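You operate a simulated robot arm through the tools that you are given. There is no shell and no other tool.

The job below is to be done with a simulated robot arm. You get a single attempt, and the scene is never put back.

TASK
Press the failed block's insert again and run the gauge over it.
Fine: it sits in the gauge; draw the gauge slide back first; in the press: slide fully in, start, wait for the green lamp, slide out; the knob is already set, leave it; back in the gauge run the gauge slide over it and back; the gauge lamp ends green.

Only the result counts: the job must be done as asked and must still hold three seconds after the hand-in. Knocking over, shifting, dropping, spilling or breaking anything else fails it.

THE ROBOT
A 6-joint arm with a two-finger parallel gripper, fixed in place. Base frame: the origin is on the floor under the middle of its stand, x ahead of it, y to its left, z up; the work surface is at about z = 0.8. Units: m, rad, N and s.
With the tool pointing down near the work surface it reaches from about 0.24 to 0.64 m from the base axis. Its first joint turns from -1.152 to 1.152 rad. Payload 2.7 kg.
The TCP is the grasp point between the finger pads, 0.023 m short of the fingertips. In the tool frame z runs along the fingers and y along their closing line. Largest opening 0.094 m; finger width 0.038, thickness 0.01; the body of the gripper, 0.054 by 0.096 m, starts 0.039 m behind the TCP.
Orientation is that of the tool frame in the base frame, as [roll, pitch, yaw] about the fixed x, y, z axes, in that order (R = Rz(yaw) Ry(pitch) Rx(roll)). With the fingers straight down and closing along the base's y, the tool's x points along the base's -x, its y along +y and its z along -z.

THE INTERFACE
- The arm moves only by the tool arm_command. Its argument "series" is a list of rows, each a list of 6 numbers: the shift along the base's x, y, z in m, then the turn, a rotation vector about the base's x, y, z in rad. In form: [[dx, dy, dz, wx, wy, wz], ...]. A call has 1 to 20 rows; each row shifts and turns the commanded pose from where the row before left it. "claw" is the closure in counts, from 0 (fully open) to 255 (shut), set as the call begins (left out, the last holds). Rows are played at 5 a second. More than 0.05 m and 0.15 rad between two rows, or a gripper value outside its range, and nothing of the call is played. Where a pose cannot be reached the arm comes as near as it can. A force on the tool above 80 N (or 10 N above the force at the start of the call, whichever is more), or a blocked arm, ends the call early, and 0.2 s more pass. Each finger travels about 0.045 m/s and halts on what it meets, pressing with about 44 N; the grip force reading is that of the motor and also rises with nothing between the fingers. The clock runs only during rows and for 0.2 s after the last one: add rows that do not move to give the fingers time. The reply holds the time, the measured pose of the TCP, the force on the tool along the base axes, the opening and the grip force, in the units named above and with some noise, with the torque about the TCP (base axes, N m) and any sound that the robot's microphone picked up, and new pictures: "pictures" is both (left out), scene, wrist or none.
- Cameras (640 x 400 px; columns grow to the right, rows downward): "scene" is fixed at [0.0641, -0.4213, 1.4113]; the picture's right is [0.88, -0.48, 0.00], its down [-0.25, -0.45, -0.86] and it looks along [0.41, 0.75, -0.52] (base axes); focal length 336 px, centre (320, 200). "wrist" rides on the gripper at [0.086, 0.016, -0.074] in the tool frame; the picture's right is [-0.18, 0.98, 0.00], its down [-0.58, -0.11, -0.81] and it looks along [-0.79, -0.15, 0.59] (tool axes); focal length 243 px, centre (320, 200). There is no depth. A picture from a camera that has moved, and an enlarged one, comes with that camera's place and axes in the base frame and with its lens.
- close_up(camera, box): a new picture of the part [left, top, right, bottom] of that camera's present view, enlarged. The clock stands still meanwhile.
- close_job(): hands the job in; it is judged then, once.

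Nothing tells you positions but the pictures and the camera data. Unless the task says otherwise, let go and move clear before handing in.

The tools are called after "Call:" as a command line: name --pt "numbers of a row" for each row, then --argument value for the rest, lists and objects as JSON in quotes. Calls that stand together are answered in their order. arm_command: Moves the arm, as the interface text tells. Its arguments: {"type":"object","properties":{"series":{"type":"array","items":{"type":"array","items":{"type":"number"}}},"claw":{"type":"number"},"pictures":{"type":"string","enum":["both","scene","wrist","none"]}},"required":["series"]} The other tools are called the same way: close_up (camera, box) takes an enlarged picture of a part of a camera's view; close_job () hands the job in.

At the start:

```text
t: 0.0
eef_pos: [0.3254, 0.0976, 1.1034]
ee_rot: [-3.141, 0.0, -3.141]
ft_force: [0.3, 0.1, 0.3]
torque: [0.0, 0.01, 0.0]
finger_gap: 0.094
finger_force: 0.0
```

scene: 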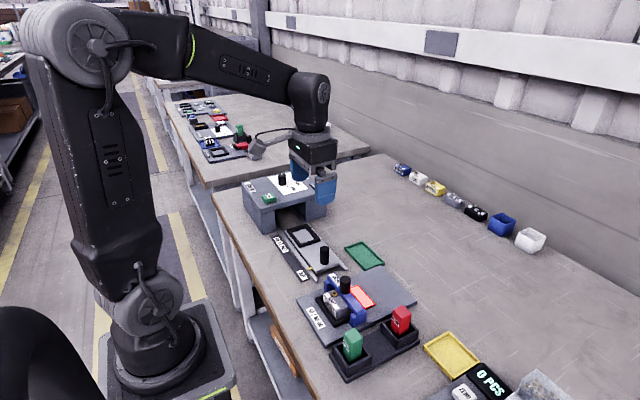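
wrist: 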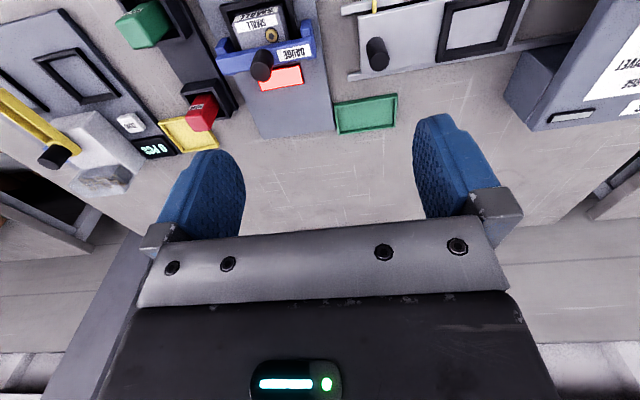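

I see a bench with a press (gray housing with a slide), a gauge station with a red lamp holding a block, and other trays. I'll look closer at each before moving.

Call:
close_up --camera "scene" --box '[220, 140, 380, 240]'

Call:
close_up --camera "scene" --box '[280, 240, 440, 340]'

Call:
close_up --camera "scene" --box '[240, 200, 400, 300]'

Call:
close_up --camera "scene" --box '[400, 300, 560, 400]'

Call:
close_up --camera "wrist" --box '[160, 0, 400, 150]'

Call:
close_up --camera "wrist" --box '[320, 0, 640, 200]'

```text
4.00 times, centred on (300, 190) of scene
camera zoom: at [0.0641, -0.4213, 1.4113], right [0.88, -0.48, 0.0], down [-0.25, -0.45, -0.86], along [0.41, 0.75, -0.52], focal length 1346 px, centre (400, 240)
```

zoom: 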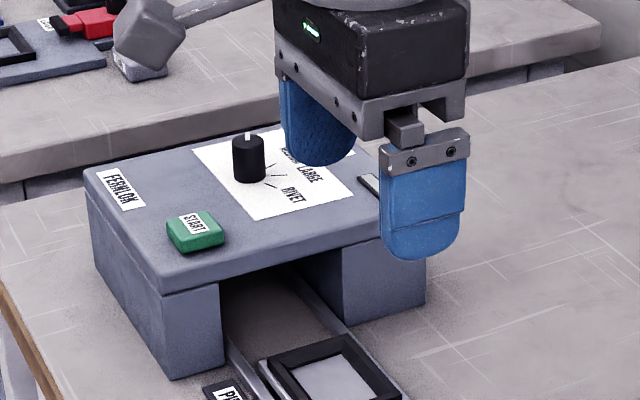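

```text
4.00 times, centred on (360, 290) of scene
camera zoom: at [0.0641, -0.4213, 1.4113], right [0.88, -0.48, 0.0], down [-0.25, -0.45, -0.86], along [0.41, 0.75, -0.52], focal length 1346 px, centre (160, -160)
```

zoom: 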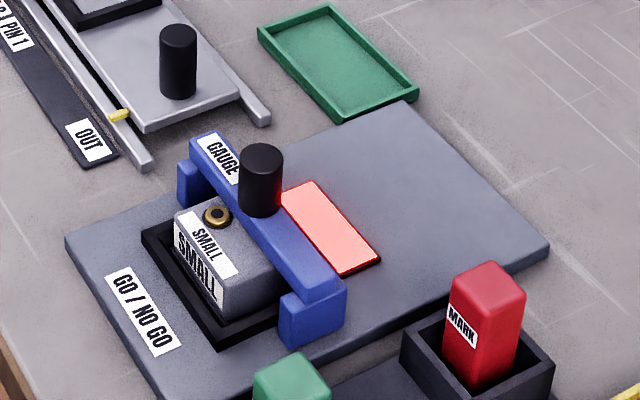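

```text
4.00 times, centred on (320, 250) of scene
camera zoom: at [0.0641, -0.4213, 1.4113], right [0.88, -0.48, 0.0], down [-0.25, -0.45, -0.86], along [0.41, 0.75, -0.52], focal length 1346 px, centre (320, 0)
```

zoom: 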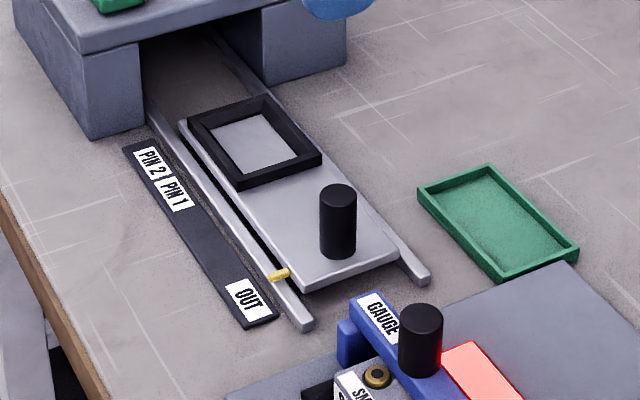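

```text
4.00 times, centred on (480, 350) of scene
camera zoom: at [0.0641, -0.4213, 1.4113], right [0.88, -0.48, 0.0], down [-0.25, -0.45, -0.86], along [0.41, 0.75, -0.52], focal length 1346 px, centre (-320, -400)
```

zoom: 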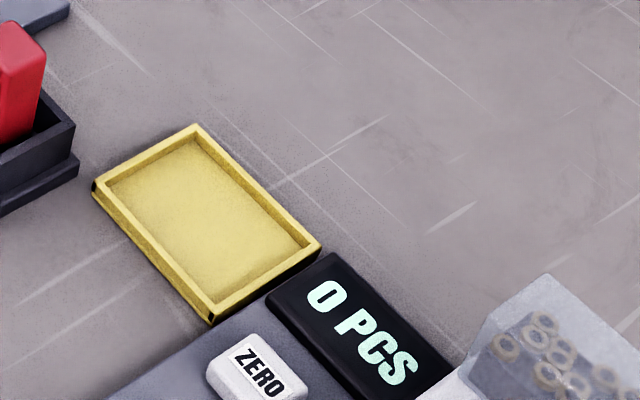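

```text
2.67 times, centred on (280, 75) of wrist
camera zoom: at [0.2384, 0.1142, 1.1776], right [0.18, 0.98, 0.0], down [0.58, -0.11, 0.81], along [0.79, -0.15, -0.59], focal length 647 px, centre (427, 533)
```

zoom: 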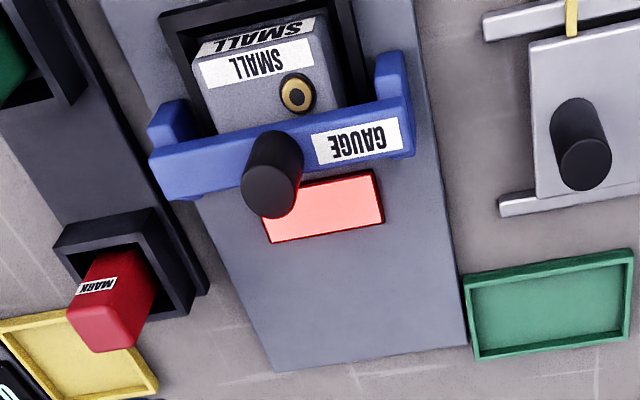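

```text
2.00 times, centred on (480, 100) of wrist
camera zoom: at [0.2384, 0.1142, 1.1776], right [0.18, 0.98, 0.0], down [0.58, -0.11, 0.81], along [0.79, -0.15, -0.59], focal length 485 px, centre (0, 400)
```

zoom: 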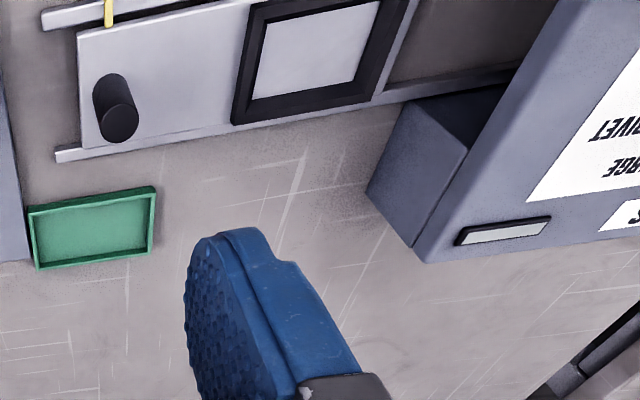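

The gauge plate spans roughly x 0.28–0.52, y −0.06–0.08, with the block near (0.35, 0.03) and the blue bridge partly over its far side. I'll move the wrist camera back and centre it over the gauge to see the geometry better.

Call:
arm_command --pt "-0.02 -0.04 0 0 0 0" --pt "-0.02 -0.04 -0.02 0 0 0" --pt "0 0 -0.02 0 0 0" --claw 0

```text
t: 0.8
eef_pos: [0.2859, 0.0163, 1.0627]
ee_rot: [3.141, -0.001, -3.141]
ft_force: [0.3, 0.2, 0.0]
torque: [0.03, -0.01, 0.01]
finger_gap: 0.094
finger_force: 0.1
camera wrist: at [0.1991, 0.0332, 1.1378], right [0.18, 0.98, 0.0], down [0.58, -0.11, 0.81], along [0.79, -0.15, -0.59], focal length 243 px, centre (320, 200)
```

scene: 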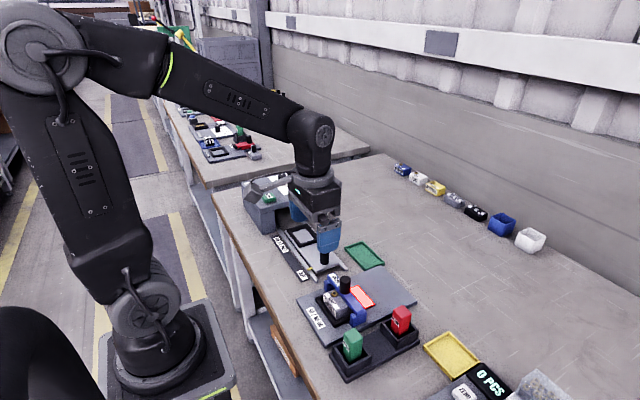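
wrist: 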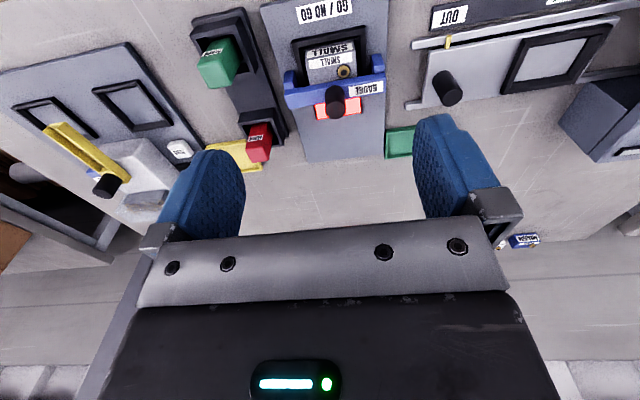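

Call:
close_up --camera "wrist" --box '[256, 0, 416, 100]'

Call:
close_up --camera "wrist" --box '[270, 20, 400, 130]'

Call:
close_up --camera "wrist" --box '[400, 0, 640, 150]'

Call:
close_up --camera "scene" --box '[300, 260, 380, 340]'

Call:
close_up --camera "scene" --box '[240, 160, 340, 240]'

```text
4.00 times, centred on (336, 50) of wrist
camera zoom: at [0.1991, 0.0332, 1.1378], right [0.18, 0.98, 0.0], down [0.58, -0.11, 0.81], along [0.79, -0.15, -0.59], focal length 970 px, centre (256, 800)
```

zoom: 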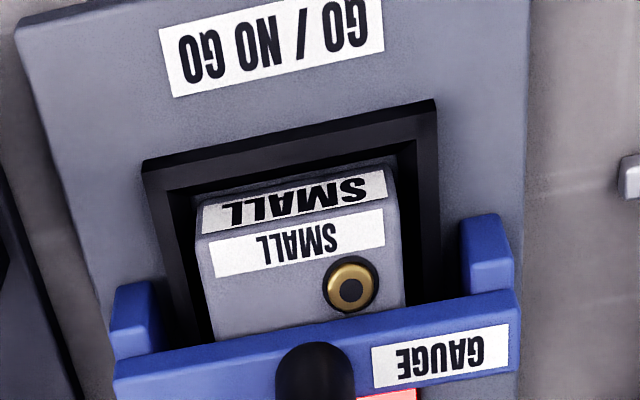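

```text
3.64 times, centred on (335, 75) of wrist
camera zoom: at [0.1991, 0.0332, 1.1378], right [0.18, 0.98, 0.0], down [0.58, -0.11, 0.81], along [0.79, -0.15, -0.59], focal length 882 px, centre (266, 654)
```

zoom: 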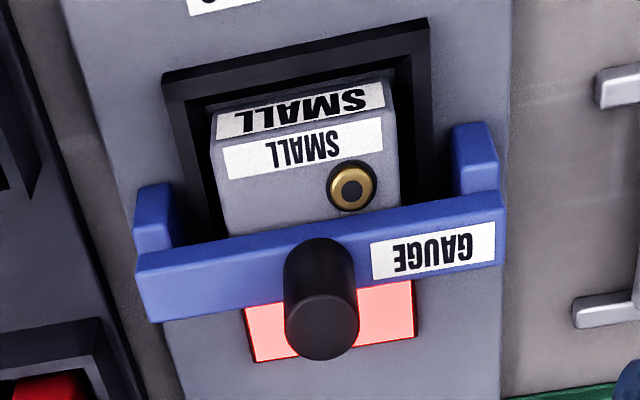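

```text
2.67 times, centred on (520, 75) of wrist
camera zoom: at [0.1991, 0.0332, 1.1378], right [0.18, 0.98, 0.0], down [0.58, -0.11, 0.81], along [0.79, -0.15, -0.59], focal length 647 px, centre (-213, 533)
```

zoom: 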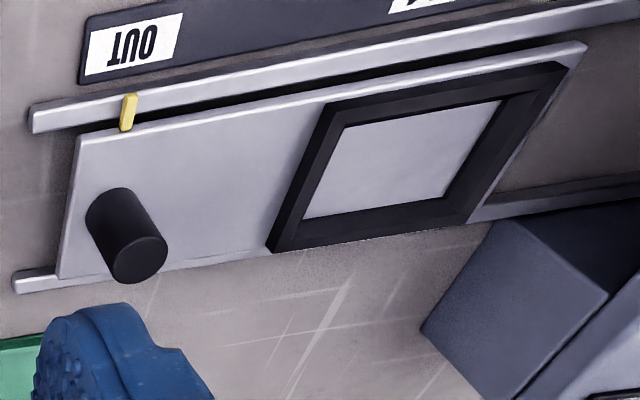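

```text
5.00 times, centred on (340, 300) of scene
camera zoom: at [0.0641, -0.4213, 1.4113], right [0.88, -0.48, 0.0], down [-0.25, -0.45, -0.86], along [0.41, 0.75, -0.52], focal length 1682 px, centre (220, -300)
```

zoom: 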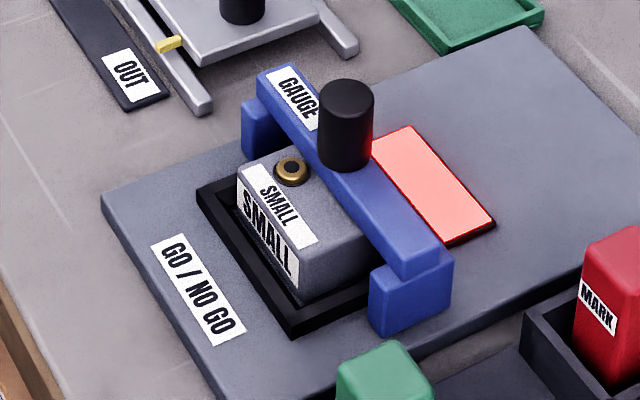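

```text
5.00 times, centred on (290, 200) of scene
camera zoom: at [0.0641, -0.4213, 1.4113], right [0.88, -0.48, 0.0], down [-0.25, -0.45, -0.86], along [0.41, 0.75, -0.52], focal length 1682 px, centre (470, 200)
```

zoom: 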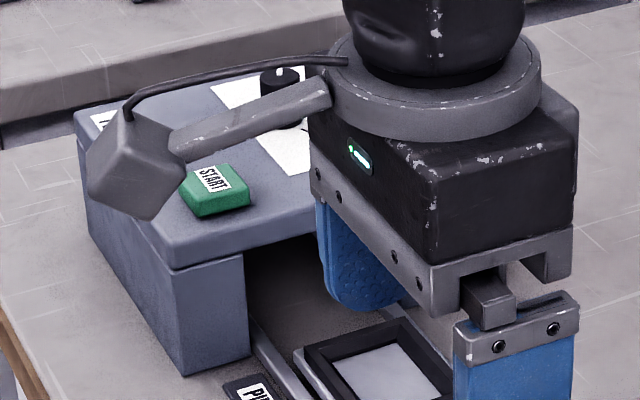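

The bridge sits just past the proud insert (insert ≈ (0.349, 0.035, 0.837)), knob ≈ (0.366, 0.022), top ≈ 0.885, and it should draw back toward +x. I'll hover over the knob and check the alignment before descending.

Call:
arm_command --pt "0.03 0.002 -0.03 0 0 0" --pt "0.03 0.002 -0.04 0 0 0" --pt "0.02 0.002 -0.04 0 0 0" --pt "0 0 0 0 0 0"

```text
t: 1.8
eef_pos: [0.3636, 0.0235, 0.9534]
ee_rot: [-3.141, 0.002, 3.141]
ft_force: [0.8, -0.2, 0.6]
torque: [0.0, -0.02, 0.0]
finger_gap: 0.094
finger_force: 0.0
camera wrist: at [0.2766, 0.0405, 1.0282], right [0.18, 0.98, 0.0], down [0.58, -0.11, 0.81], along [0.79, -0.15, -0.59], focal length 243 px, centre (320, 200)
```

scene: 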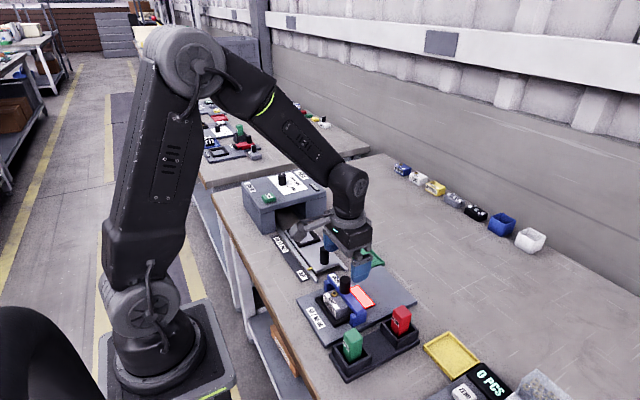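
wrist: 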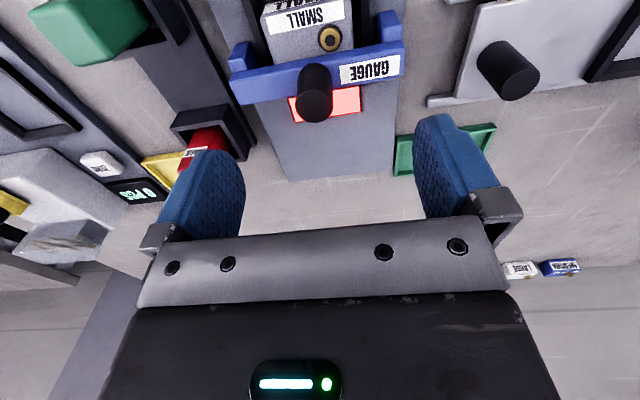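

The knob is at about (0.366, 0.0205) as expected. I'll descend around it with the fingers open and check before closing.

Call:
arm_command --pt "0.0025 -0.003 -0.03 0 0 0" --pt "0 0 -0.025 0 0 0" --pt "0 0 -0.015 0 0 0" --pt "0 0 0 0 0 0"

```text
t: 2.8
eef_pos: [0.3674, 0.0197, 0.8842]
ee_rot: [-3.141, 0.0, 3.141]
ft_force: [-0.8, 0.0, -0.4]
torque: [-0.02, 0.01, -0.01]
finger_gap: 0.0942
finger_force: 0.2
camera wrist: at [0.2803, 0.0371, 0.9583], right [0.18, 0.98, 0.0], down [0.58, -0.11, 0.81], along [0.79, -0.15, -0.59], focal length 243 px, centre (320, 200)
```

scene: 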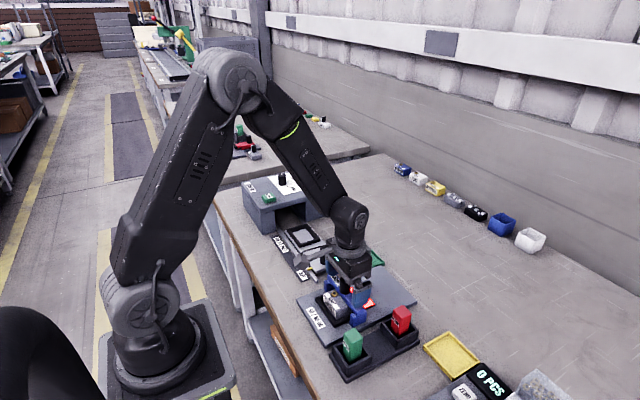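
wrist: 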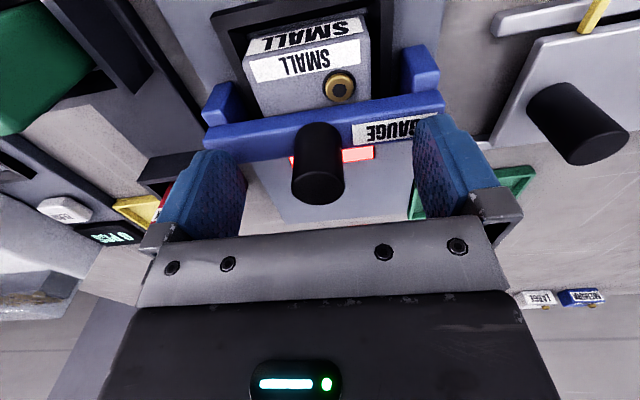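

The knob is centred between the fingers. I'll close on it.

Call:
arm_command --pt "0 0 0 0 0 0" --pt "0 0 0 0 0 0" --pt "0 0 0 0 0 0" --pt "0 0 0 0 0 0" --pt "0 0 0 0 0 0" --claw 255

```text
t: 4.0
eef_pos: [0.3671, 0.0202, 0.8835]
ee_rot: [3.141, 0.001, 3.14]
ft_force: [-0.7, -4.3, 0.6]
torque: [0.5, -0.03, 0.02]
finger_gap: 0.0236
finger_force: 42.1
camera wrist: at [0.2802, 0.0369, 0.9587], right [0.18, 0.98, 0.0], down [0.58, -0.11, 0.81], along [0.79, -0.15, -0.59], focal length 243 px, centre (320, 200)
```

scene: 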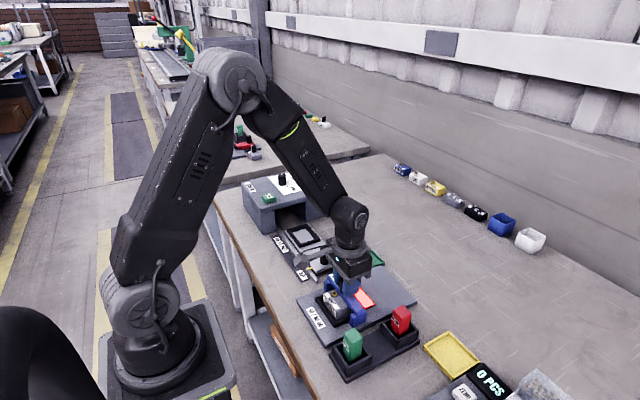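
wrist: 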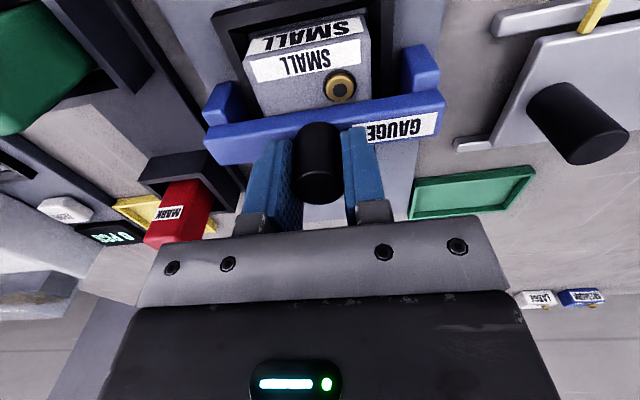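

The knob is gripped (23.6 mm wide). I'll pull it back toward +x in small steps, watching force.

Call:
arm_command --pt "0.005 0 0 0 0 0" --pt "0.01 0 0 0 0 0" --pt "0.01 0 0 0 0 0" --pictures "wrist"

```text
t: 4.8
eef_pos: [0.3918, 0.0186, 0.8834]
ee_rot: [3.141, 0.0, -3.141]
ft_force: [-1.3, -12.9, 16.1]
torque: [0.46, 1.16, -0.01]
finger_gap: 0.0235
finger_force: 45.0
camera wrist: at [0.3054, 0.0369, 0.9587], right [0.18, 0.98, 0.0], down [0.58, -0.11, 0.81], along [0.79, -0.15, -0.59], focal length 243 px, centre (320, 200)
```

wrist: 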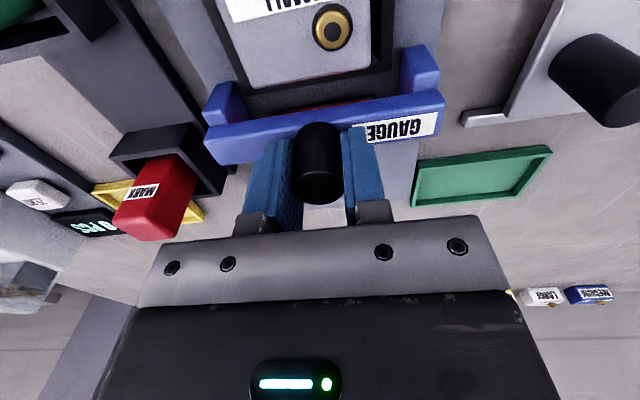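

The slide moves freely. I'll keep going to give the gripper room around the block.

Call:
arm_command --pt "0.01 0 0 0 0 0" --pt "0.01 0 0 0 0 0" --pt "0.01 0 0 0 0 0" --pictures "both"

```text
t: 5.6
eef_pos: [0.4245, 0.0192, 0.8838]
ee_rot: [3.141, 0.004, -3.139]
ft_force: [-1.2, -3.1, 24.9]
torque: [-0.64, 0.83, -0.01]
finger_gap: 0.0235
finger_force: 45.2
camera wrist: at [0.3373, 0.0368, 0.9583], right [0.18, 0.98, 0.0], down [0.58, -0.11, 0.81], along [0.79, -0.15, -0.59], focal length 243 px, centre (320, 200)
```

scene: 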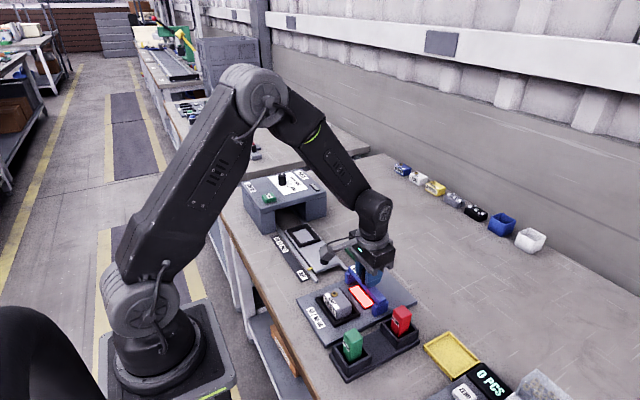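
wrist: 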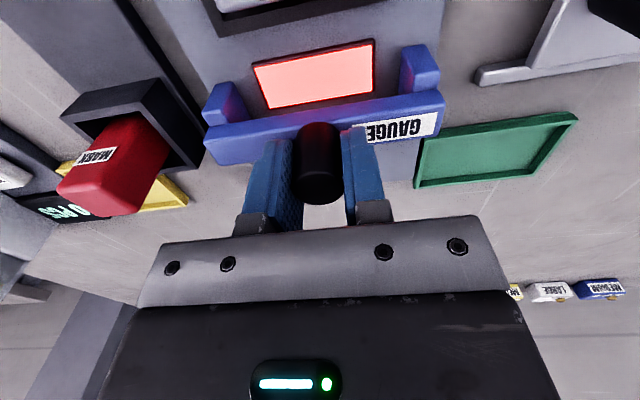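

Block is now uncovered and the bridge is past the lamp. I'll continue gently toward its back stop.

Call:
arm_command --pt "0.008 0 0.0005 0 0 0" --pt "0.008 0 0 0 0 0" --pt "0.008 0 0 0 0 0" --pictures "wrist"

```text
t: 6.4
eef_pos: [0.4486, 0.0197, 0.8833]
ee_rot: [-3.14, 0.006, -3.141]
ft_force: [-1.6, -3.4, 29.4]
torque: [-0.62, -0.45, 0.04]
finger_gap: 0.0237
finger_force: 45.3
camera wrist: at [0.3608, 0.0369, 0.9579], right [0.18, 0.98, 0.0], down [0.58, -0.11, 0.81], along [0.8, -0.15, -0.59], focal length 243 px, centre (320, 200)
```

wrist: 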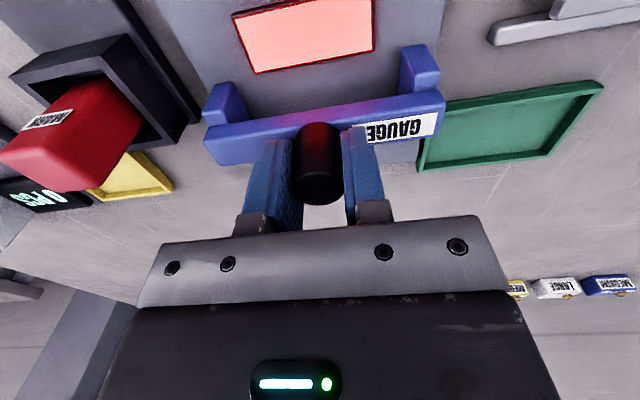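

Call:
arm_command --pt "0.006 0 0.001 0 0 0" --pt "0.006 0 0.0005 0 0 0" --pt "0.006 0 0 0 0 0" --pictures "wrist"

```text
t: 7.2
eef_pos: [0.4645, 0.0204, 0.8841]
ee_rot: [3.14, -0.001, 3.141]
ft_force: [-1.5, -6.7, 7.1]
torque: [-0.54, -1.22, 0.04]
finger_gap: 0.0234
finger_force: 45.0
camera wrist: at [0.3774, 0.037, 0.9583], right [0.18, 0.98, 0.0], down [0.58, -0.11, 0.81], along [0.79, -0.15, -0.59], focal length 243 px, centre (320, 200)
```

wrist: 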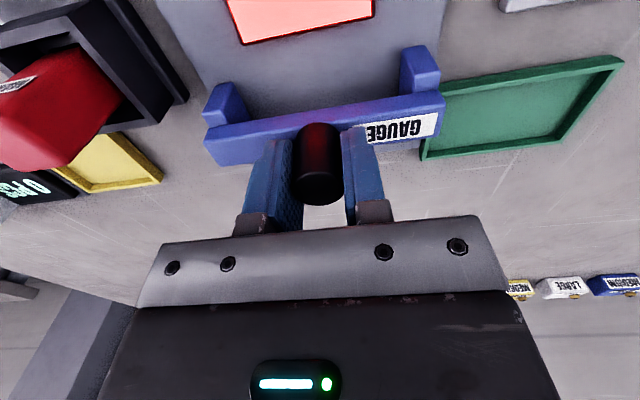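

Call:
arm_command --pt "0.005 0 0 0 0 0" --pt "0.005 0 0 0 0 0" --pt "0.005 0 0 0 0 0" --pictures "wrist"

```text
t: 8.0
eef_pos: [0.4777, 0.0189, 0.8832]
ee_rot: [3.141, -0.002, 3.141]
ft_force: [-0.1, -6.2, -6.9]
torque: [0.25, -0.84, 0.01]
finger_gap: 0.0233
finger_force: 45.3
camera wrist: at [0.3923, 0.0369, 0.9584], right [0.18, 0.98, 0.0], down [0.58, -0.11, 0.8], along [0.79, -0.15, -0.59], focal length 243 px, centre (320, 200)
```

wrist: 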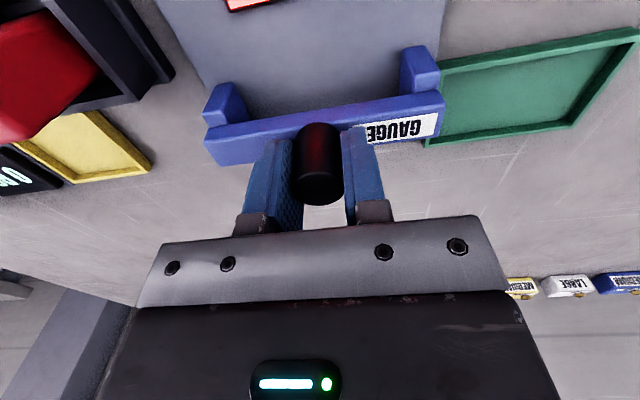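

Call:
arm_command --pt "0.004 0 0 0 0 0" --pt "0.004 0 0 0 0 0" --pt "0.004 0 0 0 0 0" --pictures "both"

```text
t: 8.8
eef_pos: [0.4863, 0.0202, 0.8834]
ee_rot: [-3.139, -0.018, -3.141]
ft_force: [-31.5, -11.1, -0.7]
torque: [0.57, 0.12, 0.07]
finger_gap: 0.0237
finger_force: 44.7
camera wrist: at [0.4007, 0.0371, 0.9586], right [0.18, 0.98, -0.01], down [0.6, -0.11, 0.8], along [0.78, -0.15, -0.6], focal length 243 px, centre (320, 200)
```

scene: 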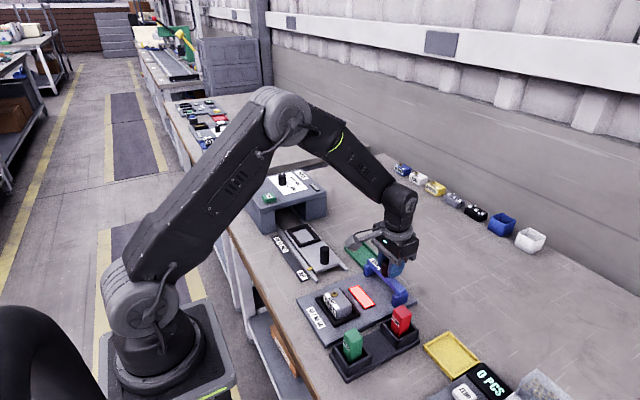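
wrist: 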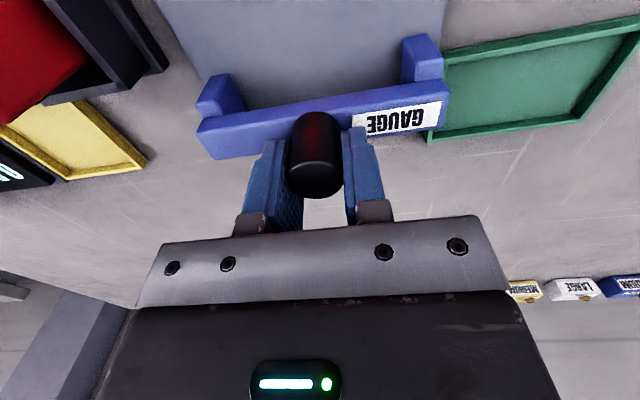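

The slide hit its back stop at x ≈ 0.486. I'll relax the push, open, and lift clear.

Call:
arm_command --pt "-0.004 0 0 0 0 0" --pt "0 0 0 0 0 0" --pictures "none"

Call:
arm_command --pt "0 0 0 0 0 0" --pt "0 0 0 0 0 0" --pt "0 0 0 0 0 0" --pt "0 0 0 0 0 0" --pt "0 0 0.04 0 0 0" --pt "0 0 0.04 0 0 0" --pt "-0.04 0 0.03 0 0 0" --pt "-0.05 0 0 0 0 0" --pt "-0.05 0 0 0 0 0" --pt "-0.03 0 0 0 0 0" --claw 0

```text
t: 9.4
eef_pos: [0.4852, 0.0203, 0.8827]
ee_rot: [3.141, -0.007, 3.142]
ft_force: [-8.9, -16.3, -19.2]
torque: [0.56, 0.87, 0.24]
finger_gap: 0.0236
finger_force: 44.9
```

```text
t: 11.6
eef_pos: [0.3198, 0.0214, 0.996]
ee_rot: [-3.14, -0.001, -3.141]
ft_force: [-0.3, -0.6, -0.4]
torque: [0.0, 0.0, 0.01]
finger_gap: 0.094
finger_force: 0.1
camera wrist: at [0.2323, 0.0382, 1.0712], right [0.18, 0.98, 0.0], down [0.58, -0.11, 0.81], along [0.79, -0.15, -0.59], focal length 243 px, centre (320, 200)
```

scene: 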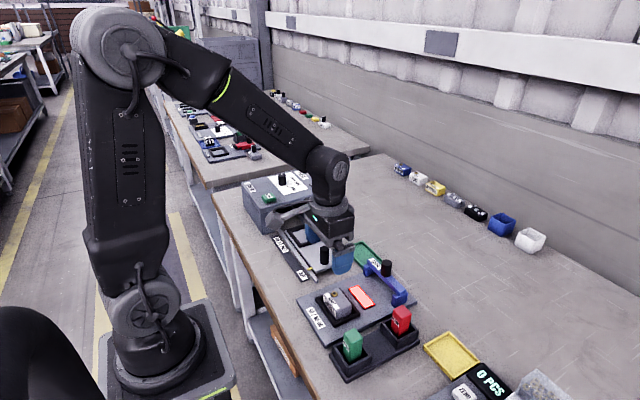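
wrist: 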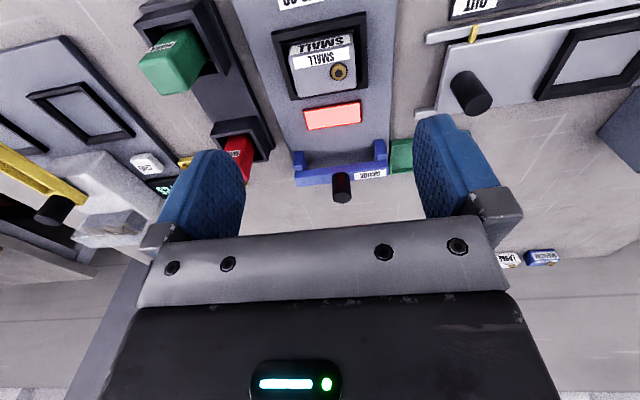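

The gauge slide stayed back and the block is uncovered. I'll take enlarged views of the block, nest and press tray for precise positions.

Call:
close_up --camera "wrist" --box '[260, 10, 388, 90]'

Call:
close_up --camera "scene" --box '[296, 270, 376, 330]'

Call:
close_up --camera "wrist" --box '[400, 0, 640, 150]'

Call:
close_up --camera "scene" --box '[240, 160, 370, 290]'

```text
5.00 times, centred on (324, 50) of wrist
camera zoom: at [0.2323, 0.0382, 1.0712], right [0.18, 0.98, 0.0], down [0.58, -0.11, 0.81], along [0.79, -0.15, -0.59], focal length 1213 px, centre (300, 950)
```

zoom: 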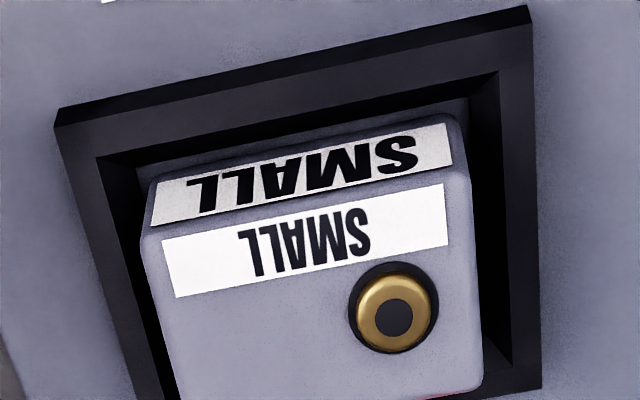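

```text
6.67 times, centred on (336, 300) of scene
camera zoom: at [0.0641, -0.4213, 1.4113], right [0.88, -0.48, 0.0], down [-0.25, -0.45, -0.86], along [0.41, 0.75, -0.52], focal length 2243 px, centre (213, -467)
```

zoom: 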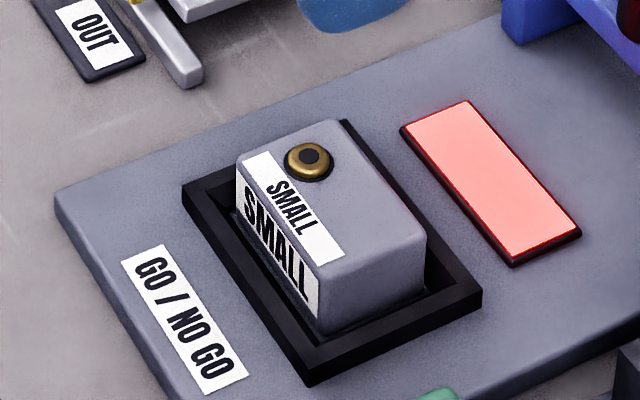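

```text
2.67 times, centred on (520, 75) of wrist
camera zoom: at [0.2323, 0.0382, 1.0712], right [0.18, 0.98, 0.0], down [0.58, -0.11, 0.81], along [0.79, -0.15, -0.59], focal length 647 px, centre (-213, 533)
```

zoom: 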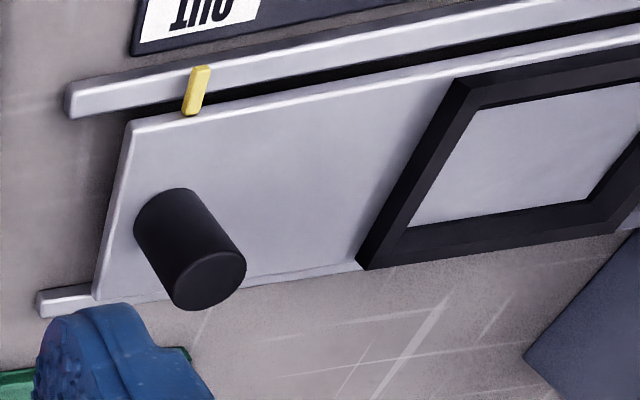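

```text
3.08 times, centred on (305, 225) of scene
camera zoom: at [0.0641, -0.4213, 1.4113], right [0.88, -0.48, 0.0], down [-0.25, -0.45, -0.86], along [0.41, 0.75, -0.52], focal length 1035 px, centre (366, 123)
```

zoom: 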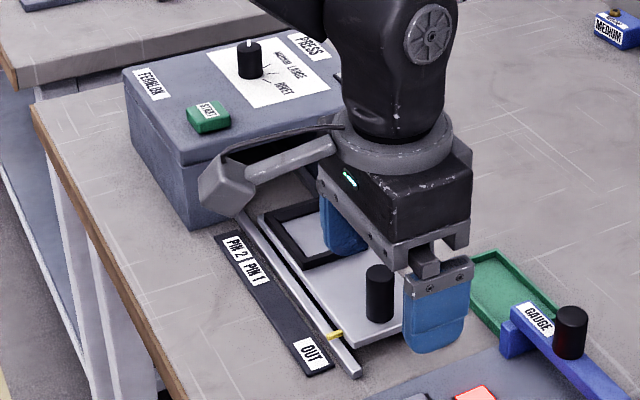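

The block is about 41 × 57 mm centred at (0.3475, 0.021), with the insert offset about +14 mm in y. Before moving it, I want to check how the press positions (PIN 1 / PIN 2) and the other blocks are laid out.

Call:
close_up --camera "scene" --box '[385, 150, 485, 230]'

Call:
close_up --camera "scene" --box '[460, 190, 560, 270]'

Call:
close_up --camera "scene" --box '[240, 160, 340, 240]'

Call:
close_up --camera "scene" --box '[170, 90, 270, 170]'

Call:
close_up --camera "scene" --box '[265, 220, 325, 290]'

```text
5.00 times, centred on (435, 190) of scene
camera zoom: at [0.0641, -0.4213, 1.4113], right [0.88, -0.48, 0.0], down [-0.25, -0.45, -0.86], along [0.41, 0.75, -0.52], focal length 1682 px, centre (-255, 250)
```

zoom: 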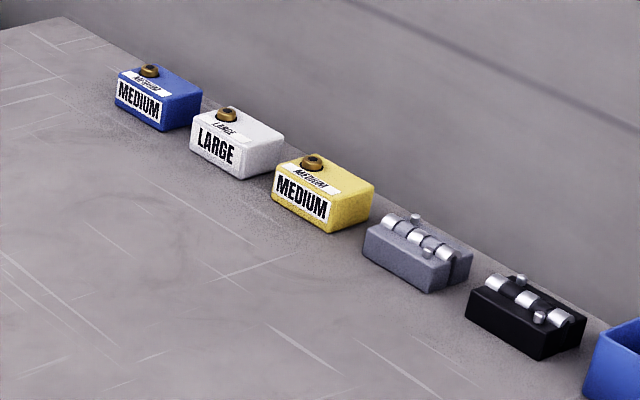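

```text
5.00 times, centred on (510, 230) of scene
camera zoom: at [0.0641, -0.4213, 1.4113], right [0.88, -0.48, 0.0], down [-0.25, -0.45, -0.86], along [0.41, 0.75, -0.52], focal length 1682 px, centre (-630, 50)
```

zoom: 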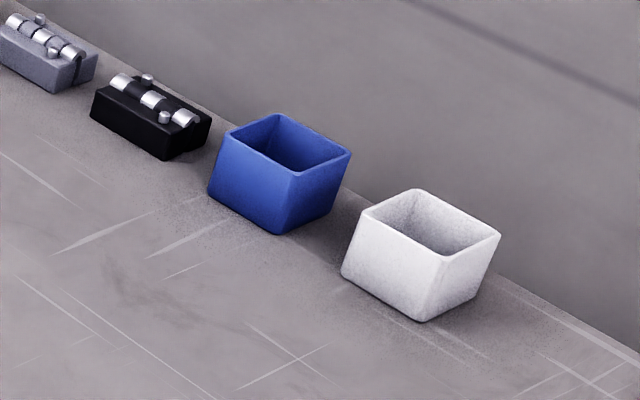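

```text
5.00 times, centred on (290, 200) of scene
camera zoom: at [0.0641, -0.4213, 1.4113], right [0.88, -0.48, 0.0], down [-0.25, -0.45, -0.86], along [0.41, 0.75, -0.52], focal length 1682 px, centre (470, 200)
```

zoom: 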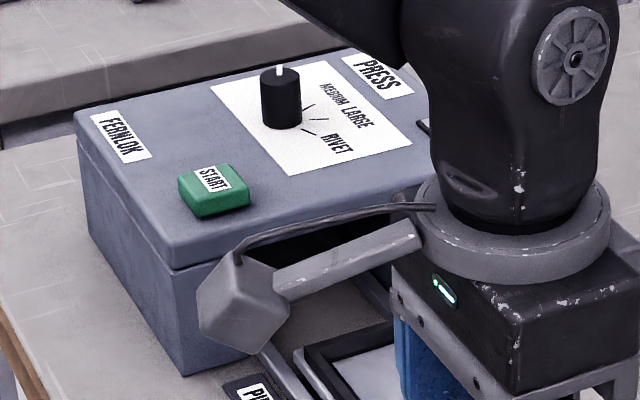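

```text
5.00 times, centred on (220, 130) of scene
camera zoom: at [0.0641, -0.4213, 1.4113], right [0.88, -0.48, 0.0], down [-0.25, -0.45, -0.86], along [0.41, 0.75, -0.52], focal length 1682 px, centre (820, 550)
```

zoom: 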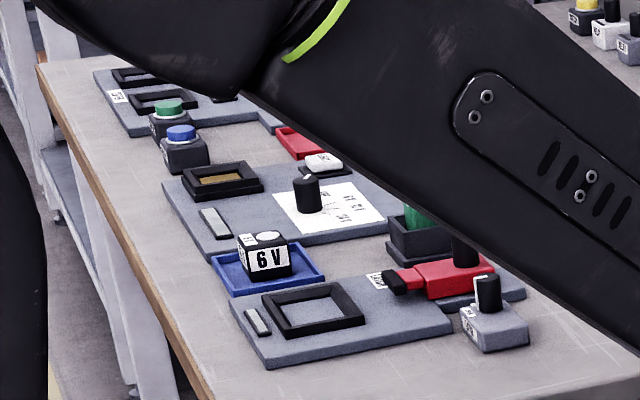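

```text
5.71 times, centred on (295, 255) of scene
camera zoom: at [0.0641, -0.4213, 1.4113], right [0.88, -0.48, 0.0], down [-0.25, -0.45, -0.86], along [0.41, 0.75, -0.52], focal length 1922 px, centre (463, -114)
```

zoom: 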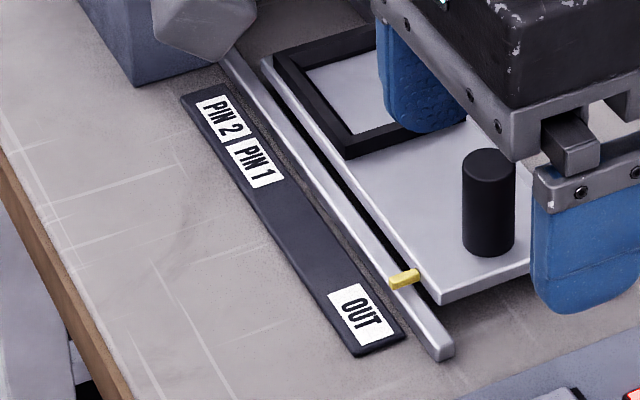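

I'll keep the block's present orientation (label toward the robot) for the press. Now I'll move over the block at (0.3475, 0.021) and descend partway to check alignment.

Call:
arm_command --pt "0.0277 -0.0005 -0.03 0 0 0" --pt "0 0 -0.04 0 0 0" --pt "0 0 -0.035 0 0 0" --pt "0 0 0 0 0 0"

```text
t: 12.6
eef_pos: [0.344, 0.0211, 0.8918]
ee_rot: [-3.141, 0.003, -3.142]
ft_force: [0.6, 0.2, -0.2]
torque: [-0.01, 0.0, 0.02]
finger_gap: 0.0939
finger_force: 0.0
camera wrist: at [0.2572, 0.0382, 0.9667], right [0.18, 0.98, 0.0], down [0.58, -0.11, 0.81], along [0.79, -0.15, -0.59], focal length 243 px, centre (320, 200)
```

scene: 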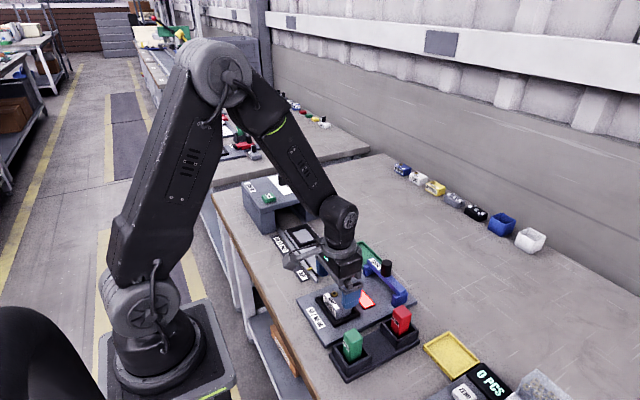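
wrist: 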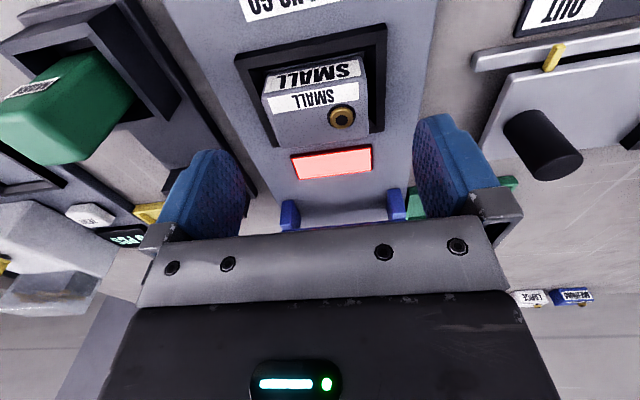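

Call:
close_up --camera "wrist" --box '[224, 10, 400, 150]'

Call:
close_up --camera "wrist" --box '[460, 0, 640, 130]'

```text
2.86 times, centred on (312, 80) of wrist
camera zoom: at [0.2572, 0.0382, 0.9667], right [0.18, 0.98, 0.0], down [0.58, -0.11, 0.81], along [0.79, -0.15, -0.59], focal length 693 px, centre (343, 543)
```

zoom: 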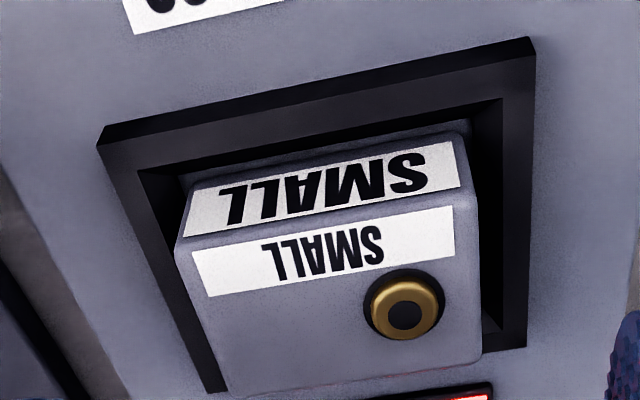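

```text
3.08 times, centred on (550, 65) of wrist
camera zoom: at [0.2572, 0.0382, 0.9667], right [0.18, 0.98, 0.0], down [0.58, -0.11, 0.81], along [0.79, -0.15, -0.59], focal length 746 px, centre (-388, 615)
```

zoom: 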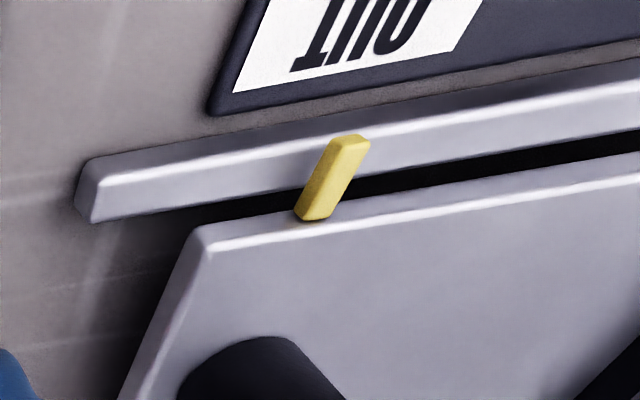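

Alignment looks good: block centre ≈ (0.3485, 0.0203). I'll correct by a few millimetres and lower so the fingertips stay just above the nest rim.

Call:
arm_command --pt "0.0035 -0.0008 -0.02 0 0 0" --pt "0 0 -0.02 0 0 0" --pt "0 0 -0.008 0 0 0" --pt "0 0 0 0 0 0"

```text
t: 13.6
eef_pos: [0.3476, 0.0202, 0.8419]
ee_rot: [-3.141, -0.002, 3.141]
ft_force: [-1.4, -1.3, -0.3]
torque: [-0.03, 0.05, 0.01]
finger_gap: 0.0943
finger_force: 0.1
camera wrist: at [0.2607, 0.0367, 0.9165], right [0.18, 0.98, 0.0], down [0.58, -0.11, 0.81], along [0.79, -0.15, -0.59], focal length 243 px, centre (320, 200)
```

scene: 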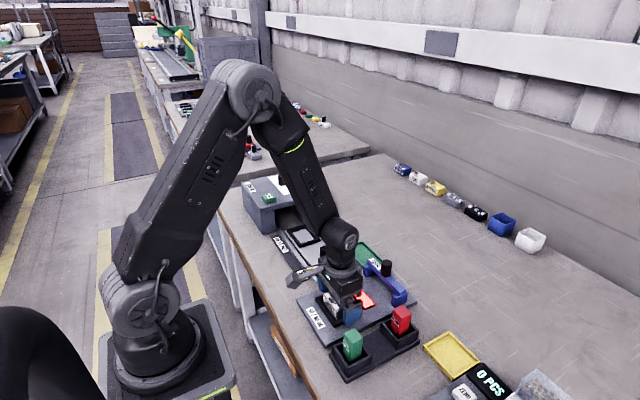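
wrist: 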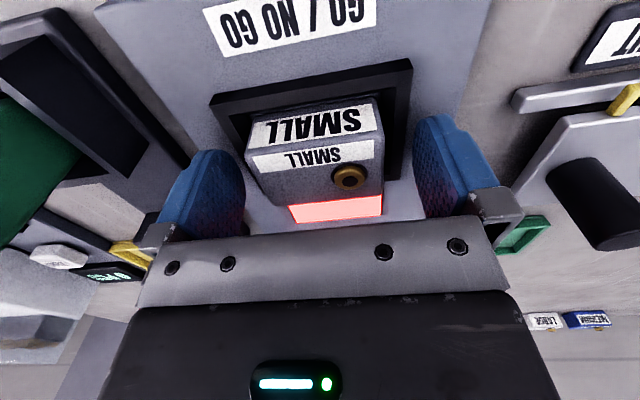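

The fingers straddle the block above the rim. Closing now.

Call:
arm_command --pt "0 0 0 0 0 0" --pt "0 0 0 0 0 0" --pt "0 0 0 0 0 0" --pt "0 0 0 0 0 0" --claw 255 --pictures "wrist"

```text
t: 14.6
eef_pos: [0.3474, 0.0202, 0.8429]
ee_rot: [3.141, 0.001, -3.142]
ft_force: [0.2, 4.6, -7.4]
torque: [0.33, -0.25, 0.0]
finger_gap: 0.0857
finger_force: 44.8
camera wrist: at [0.2607, 0.0369, 0.9165], right [0.18, 0.98, 0.0], down [0.58, -0.11, 0.81], along [0.79, -0.15, -0.59], focal length 243 px, centre (320, 200)
```

wrist: 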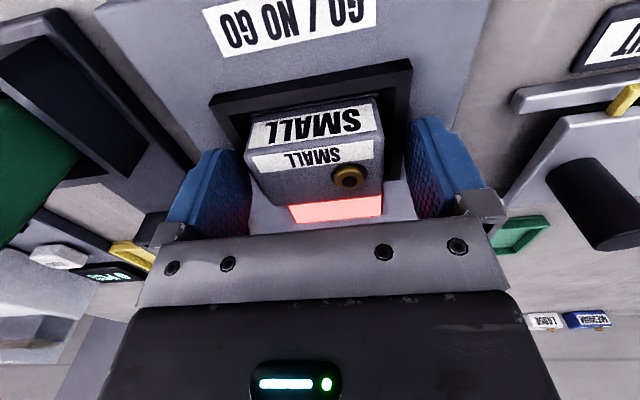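

The fingers stopped at 85.7 mm, which is the nest rim's outer width, so the rim is slightly higher than I estimated. I'll open, rise 7 mm, and grip the block above the rim.

Call:
arm_command --pt "0 0 0 0 0 0" --pt "0 0 0 0 0 0" --pt "0 0 0.007 0 0 0" --pt "0 0 0 0 0 0" --claw 0 --pictures "none"

Call:
arm_command --pt "0 0 0 0 0 0" --pt "0 0 0 0 0 0" --pt "0 0 0 0 0 0" --pt "0 0 0 0 0 0" --pt "0 0 0 0 0 0" --claw 255

```text
t: 15.6
eef_pos: [0.3465, 0.0193, 0.8487]
ee_rot: [3.141, -0.001, -3.14]
ft_force: [-0.2, -0.8, -0.5]
torque: [0.0, 0.0, 0.0]
finger_gap: 0.0941
finger_force: 0.1
```

```text
t: 16.8
eef_pos: [0.3476, 0.0183, 0.8499]
ee_rot: [3.141, -0.001, -3.14]
ft_force: [-1.1, 0.1, 1.5]
torque: [0.0, 0.01, 0.0]
finger_gap: 0.059
finger_force: 43.8
camera wrist: at [0.261, 0.0359, 0.9236], right [0.18, 0.98, 0.0], down [0.58, -0.11, 0.81], along [0.79, -0.15, -0.59], focal length 243 px, centre (320, 200)
```

scene: 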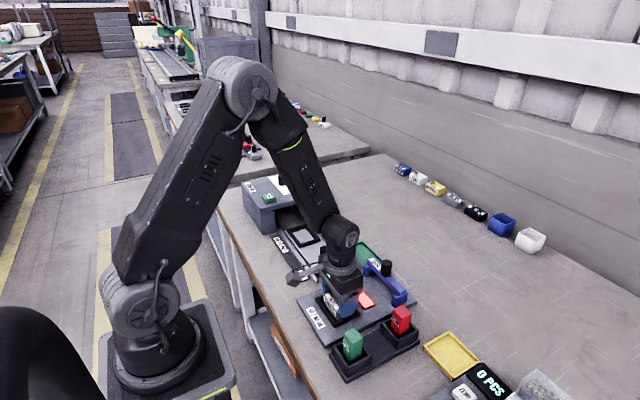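
wrist: 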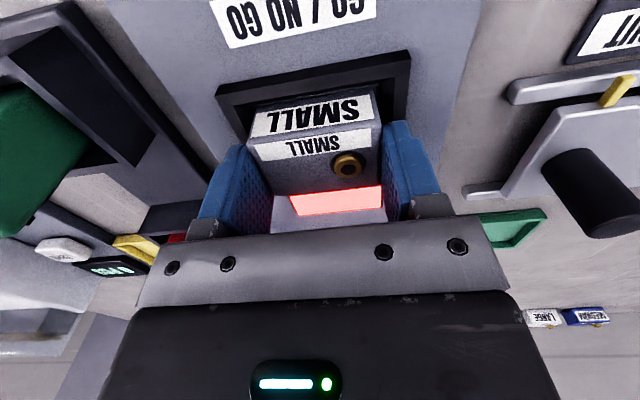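

The block is gripped at its 59 mm width. Lifting straight up and checking.

Call:
arm_command --pt "0 0 0.01 0 0 0" --pt "0 0 0.02 0 0 0" --pt "0 0 0.03 0 0 0" --pt "0 0 0.03 0 0 0" --pt "0 0 0 0 0 0"

```text
t: 18.0
eef_pos: [0.3482, 0.0171, 0.9393]
ee_rot: [3.141, -0.001, -3.14]
ft_force: [-0.3, -1.1, -1.4]
torque: [0.05, -0.02, -0.02]
finger_gap: 0.0591
finger_force: 43.9
camera wrist: at [0.2614, 0.0347, 1.0135], right [0.18, 0.98, 0.0], down [0.58, -0.11, 0.81], along [0.79, -0.15, -0.59], focal length 243 px, centre (320, 200)
```

scene: 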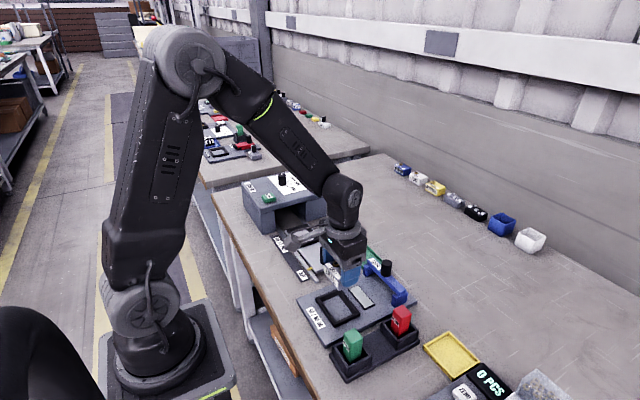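
wrist: 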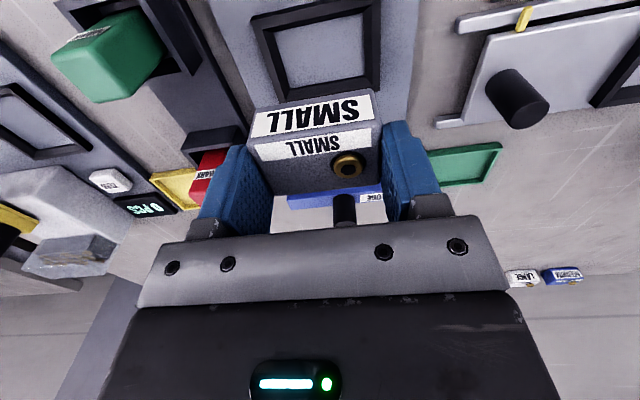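

The block is secure and the gauge lamp went off. I'll rise and carry it toward the press tray nest (≈ (0.385, 0.285)).

Call:
arm_command --pt "0 0 0.03 0 0 0" --pt "0 0.04 0.02 0 0 0" --pt "0 0.045 0 0 0 0" --pt "0 0.045 0 0 0 0" --pt "0 0.045 0 0 0 0" --pt "0.01 0.045 0 0 0 0" --pt "0 0.045 0 0 0 0" --pt "0 0 0 0 0 0"

```text
t: 19.8
eef_pos: [0.3596, 0.2863, 0.9907]
ee_rot: [3.139, -0.001, -3.14]
ft_force: [0.3, -0.4, -1.1]
torque: [0.03, 0.01, 0.02]
finger_gap: 0.0589
finger_force: 44.3
camera wrist: at [0.2721, 0.3033, 1.0647], right [0.18, 0.98, 0.0], down [0.58, -0.11, 0.81], along [0.79, -0.15, -0.59], focal length 243 px, centre (320, 200)
```

scene: 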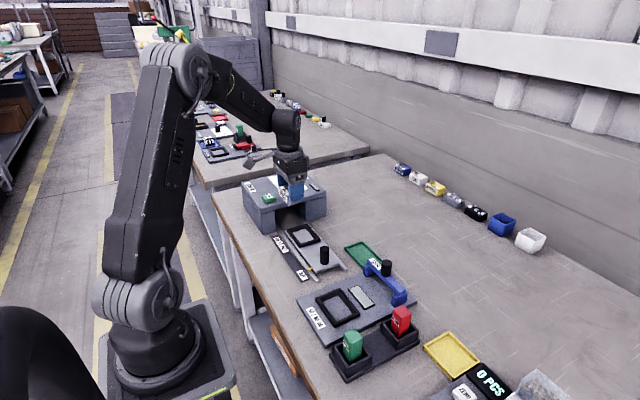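
wrist: 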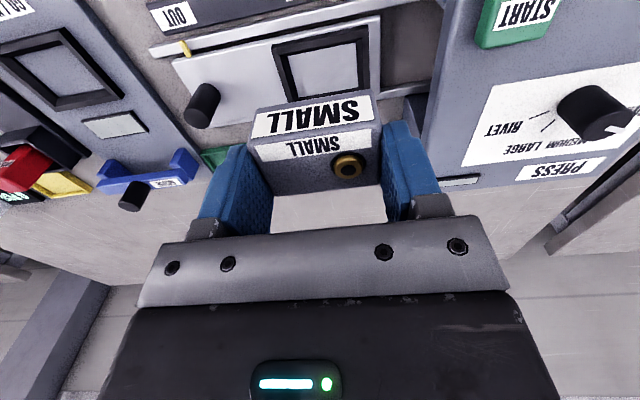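

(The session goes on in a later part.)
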